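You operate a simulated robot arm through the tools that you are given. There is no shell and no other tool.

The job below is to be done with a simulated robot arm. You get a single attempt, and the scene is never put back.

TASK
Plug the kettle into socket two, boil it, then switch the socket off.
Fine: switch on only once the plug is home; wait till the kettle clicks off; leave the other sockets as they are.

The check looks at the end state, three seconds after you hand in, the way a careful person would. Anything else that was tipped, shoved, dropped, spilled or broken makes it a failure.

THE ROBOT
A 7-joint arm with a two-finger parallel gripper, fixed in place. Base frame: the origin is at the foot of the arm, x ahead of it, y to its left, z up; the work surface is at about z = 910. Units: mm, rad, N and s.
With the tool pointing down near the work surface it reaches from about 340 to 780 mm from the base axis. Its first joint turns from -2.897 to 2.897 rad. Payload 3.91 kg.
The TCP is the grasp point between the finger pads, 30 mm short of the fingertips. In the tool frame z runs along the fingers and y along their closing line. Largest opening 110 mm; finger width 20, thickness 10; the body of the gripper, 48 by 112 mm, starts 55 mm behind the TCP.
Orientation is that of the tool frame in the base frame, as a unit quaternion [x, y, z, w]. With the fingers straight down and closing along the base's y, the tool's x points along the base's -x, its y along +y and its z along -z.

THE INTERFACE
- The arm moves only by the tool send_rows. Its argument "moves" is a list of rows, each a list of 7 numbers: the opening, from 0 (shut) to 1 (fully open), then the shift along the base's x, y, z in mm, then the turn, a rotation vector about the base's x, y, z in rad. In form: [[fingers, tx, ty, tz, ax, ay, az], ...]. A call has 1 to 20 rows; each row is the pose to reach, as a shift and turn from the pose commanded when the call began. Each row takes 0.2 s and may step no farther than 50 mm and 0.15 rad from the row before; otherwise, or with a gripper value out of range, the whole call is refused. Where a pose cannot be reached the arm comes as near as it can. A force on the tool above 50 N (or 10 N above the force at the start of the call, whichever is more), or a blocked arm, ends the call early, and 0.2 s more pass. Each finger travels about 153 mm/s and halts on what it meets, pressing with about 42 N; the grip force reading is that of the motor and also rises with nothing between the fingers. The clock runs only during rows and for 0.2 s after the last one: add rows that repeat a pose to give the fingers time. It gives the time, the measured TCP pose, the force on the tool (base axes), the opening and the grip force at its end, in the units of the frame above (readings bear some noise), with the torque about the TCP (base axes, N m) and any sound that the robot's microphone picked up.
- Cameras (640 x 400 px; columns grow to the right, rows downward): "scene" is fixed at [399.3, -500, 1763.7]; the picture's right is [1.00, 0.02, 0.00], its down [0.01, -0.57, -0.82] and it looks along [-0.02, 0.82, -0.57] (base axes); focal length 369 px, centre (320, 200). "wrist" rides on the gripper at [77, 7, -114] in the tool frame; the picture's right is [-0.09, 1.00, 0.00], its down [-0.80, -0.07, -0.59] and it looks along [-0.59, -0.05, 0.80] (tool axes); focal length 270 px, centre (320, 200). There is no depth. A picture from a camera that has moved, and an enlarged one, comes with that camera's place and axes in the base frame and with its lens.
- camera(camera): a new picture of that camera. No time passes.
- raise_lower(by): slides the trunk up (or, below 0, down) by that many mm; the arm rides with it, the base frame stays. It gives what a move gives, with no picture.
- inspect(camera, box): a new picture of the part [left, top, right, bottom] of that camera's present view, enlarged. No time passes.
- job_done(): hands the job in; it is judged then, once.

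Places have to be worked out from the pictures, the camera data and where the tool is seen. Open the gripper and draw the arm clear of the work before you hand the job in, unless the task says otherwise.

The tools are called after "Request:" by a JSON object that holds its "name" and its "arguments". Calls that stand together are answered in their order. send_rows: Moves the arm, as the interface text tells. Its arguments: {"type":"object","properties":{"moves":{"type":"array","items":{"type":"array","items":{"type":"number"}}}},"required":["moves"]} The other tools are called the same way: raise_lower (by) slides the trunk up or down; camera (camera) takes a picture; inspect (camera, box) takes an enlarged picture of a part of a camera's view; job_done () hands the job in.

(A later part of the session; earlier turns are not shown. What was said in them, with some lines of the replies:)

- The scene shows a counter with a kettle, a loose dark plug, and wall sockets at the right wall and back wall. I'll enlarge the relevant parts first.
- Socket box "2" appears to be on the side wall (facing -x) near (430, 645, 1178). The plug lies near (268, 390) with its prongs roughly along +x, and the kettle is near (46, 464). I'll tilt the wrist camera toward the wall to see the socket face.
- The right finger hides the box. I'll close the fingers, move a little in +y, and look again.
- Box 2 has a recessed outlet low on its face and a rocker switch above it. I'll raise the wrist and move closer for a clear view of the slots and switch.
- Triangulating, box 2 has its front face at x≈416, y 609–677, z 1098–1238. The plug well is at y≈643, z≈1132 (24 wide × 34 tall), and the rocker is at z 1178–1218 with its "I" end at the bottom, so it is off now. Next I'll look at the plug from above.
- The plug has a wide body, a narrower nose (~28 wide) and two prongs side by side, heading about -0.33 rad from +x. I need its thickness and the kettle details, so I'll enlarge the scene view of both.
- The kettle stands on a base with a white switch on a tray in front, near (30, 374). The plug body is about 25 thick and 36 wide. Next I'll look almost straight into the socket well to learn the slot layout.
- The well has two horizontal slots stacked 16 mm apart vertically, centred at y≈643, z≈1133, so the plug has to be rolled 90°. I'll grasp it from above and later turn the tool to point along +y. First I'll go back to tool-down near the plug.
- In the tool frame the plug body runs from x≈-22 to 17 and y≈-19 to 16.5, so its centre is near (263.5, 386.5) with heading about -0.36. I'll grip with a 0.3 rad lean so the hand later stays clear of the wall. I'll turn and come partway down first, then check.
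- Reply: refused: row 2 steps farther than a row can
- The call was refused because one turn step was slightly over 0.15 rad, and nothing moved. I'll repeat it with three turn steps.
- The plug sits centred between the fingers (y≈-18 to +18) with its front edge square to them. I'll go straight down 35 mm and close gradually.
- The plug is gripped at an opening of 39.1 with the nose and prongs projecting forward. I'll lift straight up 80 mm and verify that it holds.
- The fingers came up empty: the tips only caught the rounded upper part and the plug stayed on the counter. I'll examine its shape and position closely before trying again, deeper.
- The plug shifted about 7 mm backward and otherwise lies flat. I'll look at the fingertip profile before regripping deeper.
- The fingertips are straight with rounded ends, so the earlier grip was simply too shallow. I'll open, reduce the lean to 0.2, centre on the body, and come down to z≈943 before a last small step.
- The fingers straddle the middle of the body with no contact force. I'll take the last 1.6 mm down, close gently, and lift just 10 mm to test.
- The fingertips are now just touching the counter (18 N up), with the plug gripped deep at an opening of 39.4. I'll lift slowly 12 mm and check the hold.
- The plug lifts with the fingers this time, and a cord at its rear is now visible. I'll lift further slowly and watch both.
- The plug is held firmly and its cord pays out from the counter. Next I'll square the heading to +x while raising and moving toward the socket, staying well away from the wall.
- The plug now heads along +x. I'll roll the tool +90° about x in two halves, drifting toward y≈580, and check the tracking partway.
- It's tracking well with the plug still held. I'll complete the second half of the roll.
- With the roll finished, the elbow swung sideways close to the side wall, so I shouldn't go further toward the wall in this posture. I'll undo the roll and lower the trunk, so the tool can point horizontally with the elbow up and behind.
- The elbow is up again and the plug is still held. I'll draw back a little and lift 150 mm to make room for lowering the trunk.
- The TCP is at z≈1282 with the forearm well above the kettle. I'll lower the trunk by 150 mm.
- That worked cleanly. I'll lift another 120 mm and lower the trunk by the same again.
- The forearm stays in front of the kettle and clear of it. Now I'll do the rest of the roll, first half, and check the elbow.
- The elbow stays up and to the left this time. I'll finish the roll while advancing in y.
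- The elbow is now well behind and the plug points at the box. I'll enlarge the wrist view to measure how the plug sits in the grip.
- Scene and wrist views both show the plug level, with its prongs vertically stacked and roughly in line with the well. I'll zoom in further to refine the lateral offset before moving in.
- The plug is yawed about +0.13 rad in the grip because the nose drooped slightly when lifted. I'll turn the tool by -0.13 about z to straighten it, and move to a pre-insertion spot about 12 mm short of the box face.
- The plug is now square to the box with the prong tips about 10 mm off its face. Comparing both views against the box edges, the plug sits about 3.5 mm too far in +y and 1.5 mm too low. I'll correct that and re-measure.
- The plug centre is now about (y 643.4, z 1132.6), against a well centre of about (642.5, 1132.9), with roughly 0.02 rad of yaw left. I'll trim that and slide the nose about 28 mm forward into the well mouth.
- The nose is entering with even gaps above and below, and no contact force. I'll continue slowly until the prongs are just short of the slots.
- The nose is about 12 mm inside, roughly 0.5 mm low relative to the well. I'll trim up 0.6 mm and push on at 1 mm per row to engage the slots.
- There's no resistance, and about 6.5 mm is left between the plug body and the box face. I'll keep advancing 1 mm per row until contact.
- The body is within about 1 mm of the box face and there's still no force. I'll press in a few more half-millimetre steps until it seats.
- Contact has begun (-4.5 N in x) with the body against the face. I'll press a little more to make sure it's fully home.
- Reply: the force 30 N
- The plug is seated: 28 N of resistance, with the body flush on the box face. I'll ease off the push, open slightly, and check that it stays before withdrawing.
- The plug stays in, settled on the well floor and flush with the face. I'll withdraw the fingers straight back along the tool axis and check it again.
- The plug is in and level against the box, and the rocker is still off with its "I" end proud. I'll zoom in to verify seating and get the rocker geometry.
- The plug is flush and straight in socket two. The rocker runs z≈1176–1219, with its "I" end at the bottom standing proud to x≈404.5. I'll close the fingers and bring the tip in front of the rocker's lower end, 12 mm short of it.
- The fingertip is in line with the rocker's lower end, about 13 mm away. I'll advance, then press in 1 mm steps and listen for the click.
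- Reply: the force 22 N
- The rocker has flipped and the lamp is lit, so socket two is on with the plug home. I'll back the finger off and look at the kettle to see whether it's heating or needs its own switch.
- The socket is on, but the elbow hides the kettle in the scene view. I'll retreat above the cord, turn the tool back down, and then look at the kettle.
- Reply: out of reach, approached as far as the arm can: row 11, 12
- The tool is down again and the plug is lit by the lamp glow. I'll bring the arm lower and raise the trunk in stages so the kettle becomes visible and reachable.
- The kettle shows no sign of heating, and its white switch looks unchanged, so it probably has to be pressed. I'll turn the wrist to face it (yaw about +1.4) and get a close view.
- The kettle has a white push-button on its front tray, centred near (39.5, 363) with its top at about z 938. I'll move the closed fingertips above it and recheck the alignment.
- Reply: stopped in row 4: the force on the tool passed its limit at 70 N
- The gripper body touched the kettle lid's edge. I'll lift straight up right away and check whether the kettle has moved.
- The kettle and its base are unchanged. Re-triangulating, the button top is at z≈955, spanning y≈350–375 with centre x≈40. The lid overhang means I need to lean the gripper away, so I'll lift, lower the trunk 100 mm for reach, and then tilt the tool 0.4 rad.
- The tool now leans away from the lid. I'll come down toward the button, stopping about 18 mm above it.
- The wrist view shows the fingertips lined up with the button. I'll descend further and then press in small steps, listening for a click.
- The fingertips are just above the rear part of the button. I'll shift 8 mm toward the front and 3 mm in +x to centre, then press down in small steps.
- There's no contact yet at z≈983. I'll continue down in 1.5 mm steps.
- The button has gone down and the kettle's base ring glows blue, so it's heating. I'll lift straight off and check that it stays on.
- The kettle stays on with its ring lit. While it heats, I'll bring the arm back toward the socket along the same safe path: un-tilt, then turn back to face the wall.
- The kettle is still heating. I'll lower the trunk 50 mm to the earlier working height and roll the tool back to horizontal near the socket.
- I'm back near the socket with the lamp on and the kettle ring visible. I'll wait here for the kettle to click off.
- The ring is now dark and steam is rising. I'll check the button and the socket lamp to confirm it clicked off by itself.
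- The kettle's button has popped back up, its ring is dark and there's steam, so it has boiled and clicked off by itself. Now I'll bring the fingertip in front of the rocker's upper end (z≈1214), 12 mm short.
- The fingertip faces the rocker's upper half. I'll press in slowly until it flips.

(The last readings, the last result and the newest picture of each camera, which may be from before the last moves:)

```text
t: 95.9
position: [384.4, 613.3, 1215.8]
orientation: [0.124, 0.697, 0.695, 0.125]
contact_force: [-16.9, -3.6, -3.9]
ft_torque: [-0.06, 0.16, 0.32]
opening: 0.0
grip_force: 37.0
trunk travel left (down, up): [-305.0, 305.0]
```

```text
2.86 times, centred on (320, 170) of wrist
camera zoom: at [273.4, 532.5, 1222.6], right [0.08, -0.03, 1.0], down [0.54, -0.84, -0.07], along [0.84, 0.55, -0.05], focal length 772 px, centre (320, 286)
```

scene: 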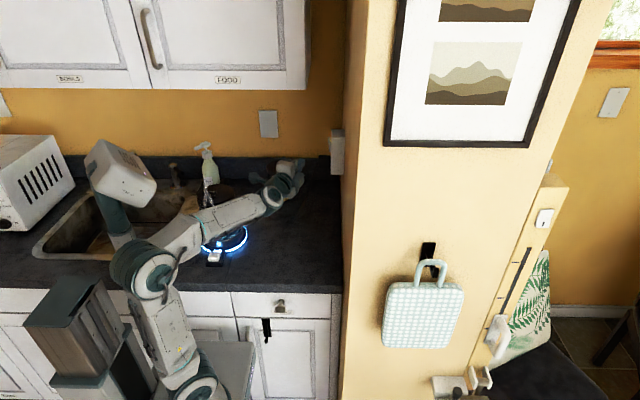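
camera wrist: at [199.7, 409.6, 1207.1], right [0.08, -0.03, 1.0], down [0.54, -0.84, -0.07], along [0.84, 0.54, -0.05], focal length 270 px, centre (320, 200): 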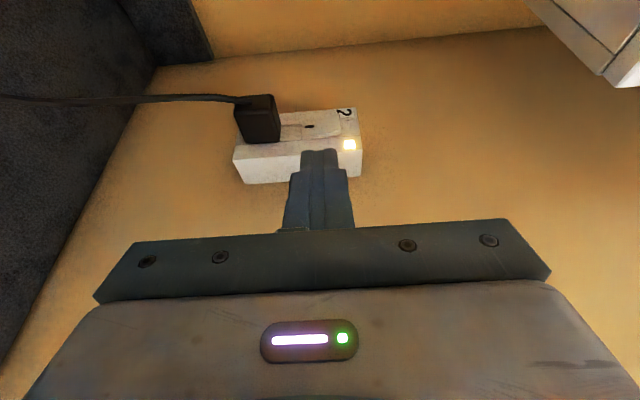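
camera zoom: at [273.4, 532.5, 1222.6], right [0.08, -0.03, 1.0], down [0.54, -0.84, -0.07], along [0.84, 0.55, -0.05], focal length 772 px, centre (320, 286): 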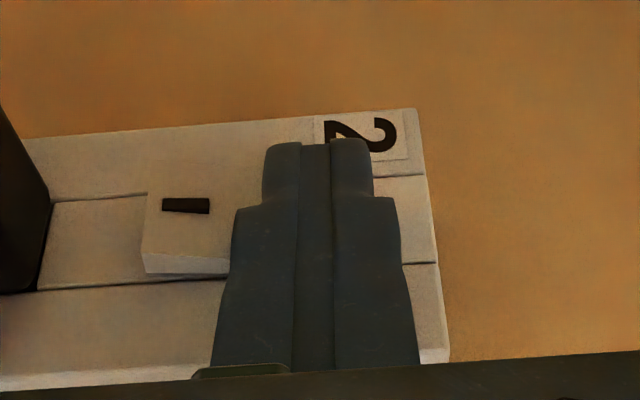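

The rocker has flipped back and the glow is gone. I'll back straight off, then retreat and confirm the final state.

Request:
{"name": "send_rows", "arguments": {"moves": [[0, -6, 0, 0, 0, 0, 0], [0, -20, 0, 0, 0, 0, 0], [0, -30, -35, 0, 0, 0, 0], [0.3, -50, -80, -5, 0, 0, 0], [0.6, -70, -125, -10, 0, 0, 0], [1, -70, -125, -10, 0, 0, 0]]}}

Request:
{"name": "camera", "arguments": {"camera": "wrist"}}

Request:
{"name": "inspect", "arguments": {"camera": "scene", "box": [310, 120, 350, 175]}}

Request:
{"name": "camera", "arguments": {"camera": "scene"}}

```text
t: 97.3
position: [320.5, 487.0, 1202.9]
orientation: [0.127, 0.696, 0.695, 0.127]
contact_force: [-0.3, 0.3, -0.1]
ft_torque: [-0.01, 0.01, 0.04]
opening: 110.0
grip_force: 0.0
trunk travel left (down, up): [-305.0, 305.0]
```

```text
taken
camera wrist: at [207.6, 406.6, 1210.6], right [0.08, -0.03, 1.0], down [0.54, -0.84, -0.07], along [0.84, 0.54, -0.05], focal length 270 px, centre (320, 200)
```

wrist: 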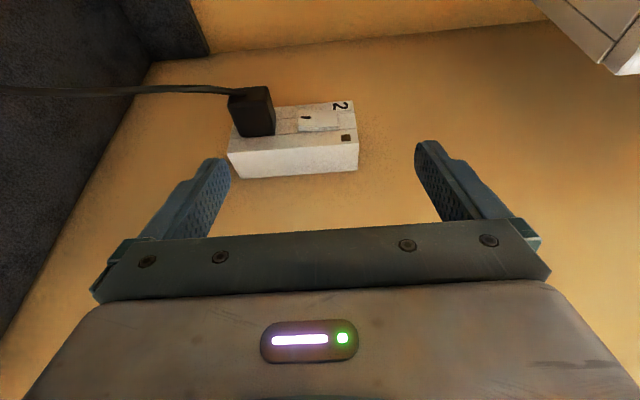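

```text
7.27 times, centred on (330, 148) of scene
camera zoom: at [399.3, -500.0, 1763.7], right [1.0, 0.02, 0.0], down [0.01, -0.57, -0.82], along [-0.02, 0.82, -0.57], focal length 2685 px, centre (247, 582)
```

zoom: 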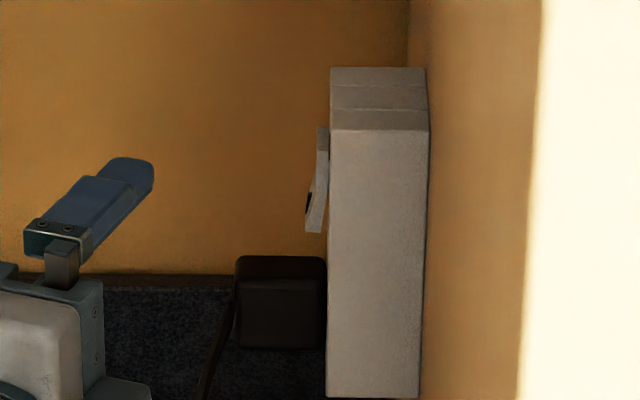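

```text
taken
```

scene: 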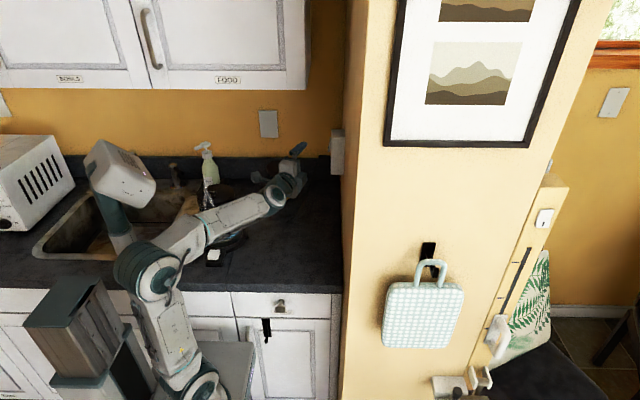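

Socket two is off, its lamp is dark, and the plug is still in. I'll draw the arm clear by turning the tool down, away from the socket, then raise the trunk for a last look at the kettle.

Request:
{"name": "send_rows", "arguments": {"moves": [[1, -5, -9, -3, -0.1412, 0.0251, 0.0251], [1, -10, -18, -6, -0.2824, 0.0502, 0.0502], [1, -15, -27, -12, -0.4236, 0.0753, 0.0753], [1, -20, -36, -18, -0.5648, 0.1004, 0.1004], [1, -25, -45, -25, -0.706, 0.1255, 0.1255], [1, -30, -54, -32, -0.8472, 0.1507, 0.1507], [1, -35, -63, -40, -0.9884, 0.1758, 0.1758], [1, -40, -72, -48, -1.1296, 0.2009, 0.2009], [1, -45, -81, -56, -1.2708, 0.226, 0.226], [1, -52, -91, -64, -1.412, 0.2511, 0.2511], [1, -59, -101, -70, -1.5532, 0.2762, 0.2762], [1, -59, -101, -70, -1.5532, 0.2762, 0.2762]]}}

Request:
{"name": "raise_lower", "arguments": {"by": 200}}

Request:
{"name": "camera", "arguments": {"camera": "scene"}}

Request:
{"name": "inspect", "arguments": {"camera": "scene", "box": [180, 165, 280, 275]}}

Request:
{"name": "inspect", "arguments": {"camera": "scene", "box": [310, 120, 350, 175]}}

```text
t: 99.9
position: [261.0, 385.8, 1134.1]
orientation: [0.0, 1.0, -0.002, 0.005]
contact_force: [-0.6, 0.4, 0.0]
ft_torque: [0.02, 0.01, -0.04]
opening: 109.9
grip_force: 0.0
trunk travel left (down, up): [-305.0, 305.0]
```

```text
t: 102.0
position: [259.5, 386.8, 1335.2]
orientation: [0.0, 1.0, -0.001, 0.005]
contact_force: [0.3, 0.6, 0.4]
ft_torque: [0.02, -0.03, -0.02]
opening: 109.8
grip_force: 0.1
trunk travel left (down, up): [-505.0, 105.0]
```

```text
taken
```

scene: 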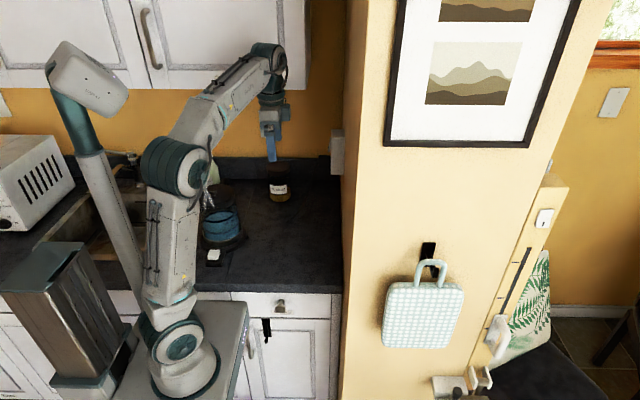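

```text
3.64 times, centred on (230, 220) of scene
camera zoom: at [399.3, -500.0, 1763.7], right [1.0, 0.02, 0.0], down [0.01, -0.57, -0.82], along [-0.02, 0.82, -0.57], focal length 1342 px, centre (647, 127)
```

zoom: 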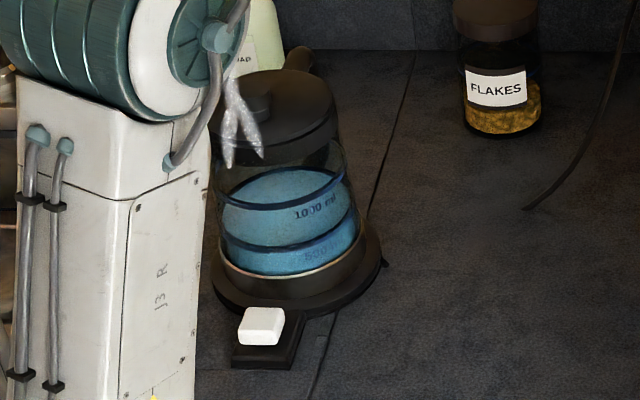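

```text
7.27 times, centred on (330, 148) of scene
camera zoom: at [399.3, -500.0, 1763.7], right [1.0, 0.02, 0.0], down [0.01, -0.57, -0.82], along [-0.02, 0.82, -0.57], focal length 2685 px, centre (247, 582)
```

zoom: 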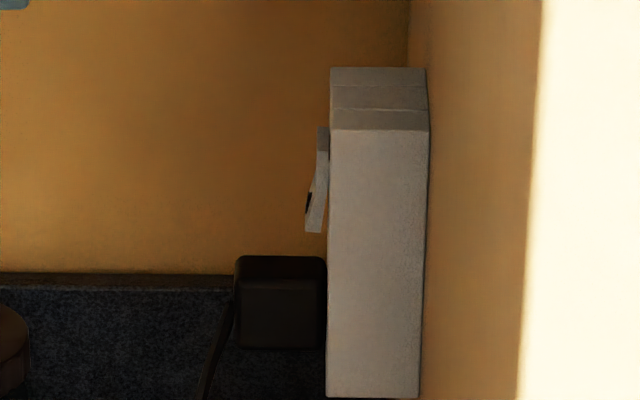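

The kettle stands upright where it was, steaming and switched off. The plug is home in socket two, the socket switch and lamp are off, the gripper is open and the arm is clear, so I'm handing in the job.

Request:
{"name": "job_done", "arguments": {}}

```text
The job is handed in.
```

The kettle is plugged into socket two and has boiled, and the socket is now switched off. I've handed the job in, but no verdict has come back yet.

- **Plug:** it is seated flush in socket two. I switched the socket on only after it was home, and its lamp lit.
- **Boil:** the kettle also needed its own white button pressed. It heated, then switched itself off: the button popped back up, the base light went out and steam rose. The microphone reported no click, so I went by what the camera showed.
- **Switch-off:** I turned socket two off after that, and its lamp went dark. The plug is still in, and I touched no other sockets.

Two things went wrong along the way:

- **Kettle lid:** while reaching for the button, the gripper bumped the edge of the kettle lid (about 70 N). I backed off at once, and the pictures show the kettle had not moved.
- **First grip:** my first grip on the plug slipped. The plug stayed on the counter but shifted about 7 mm before I picked it up properly.

The gripper is open and the arm is clear of the work.
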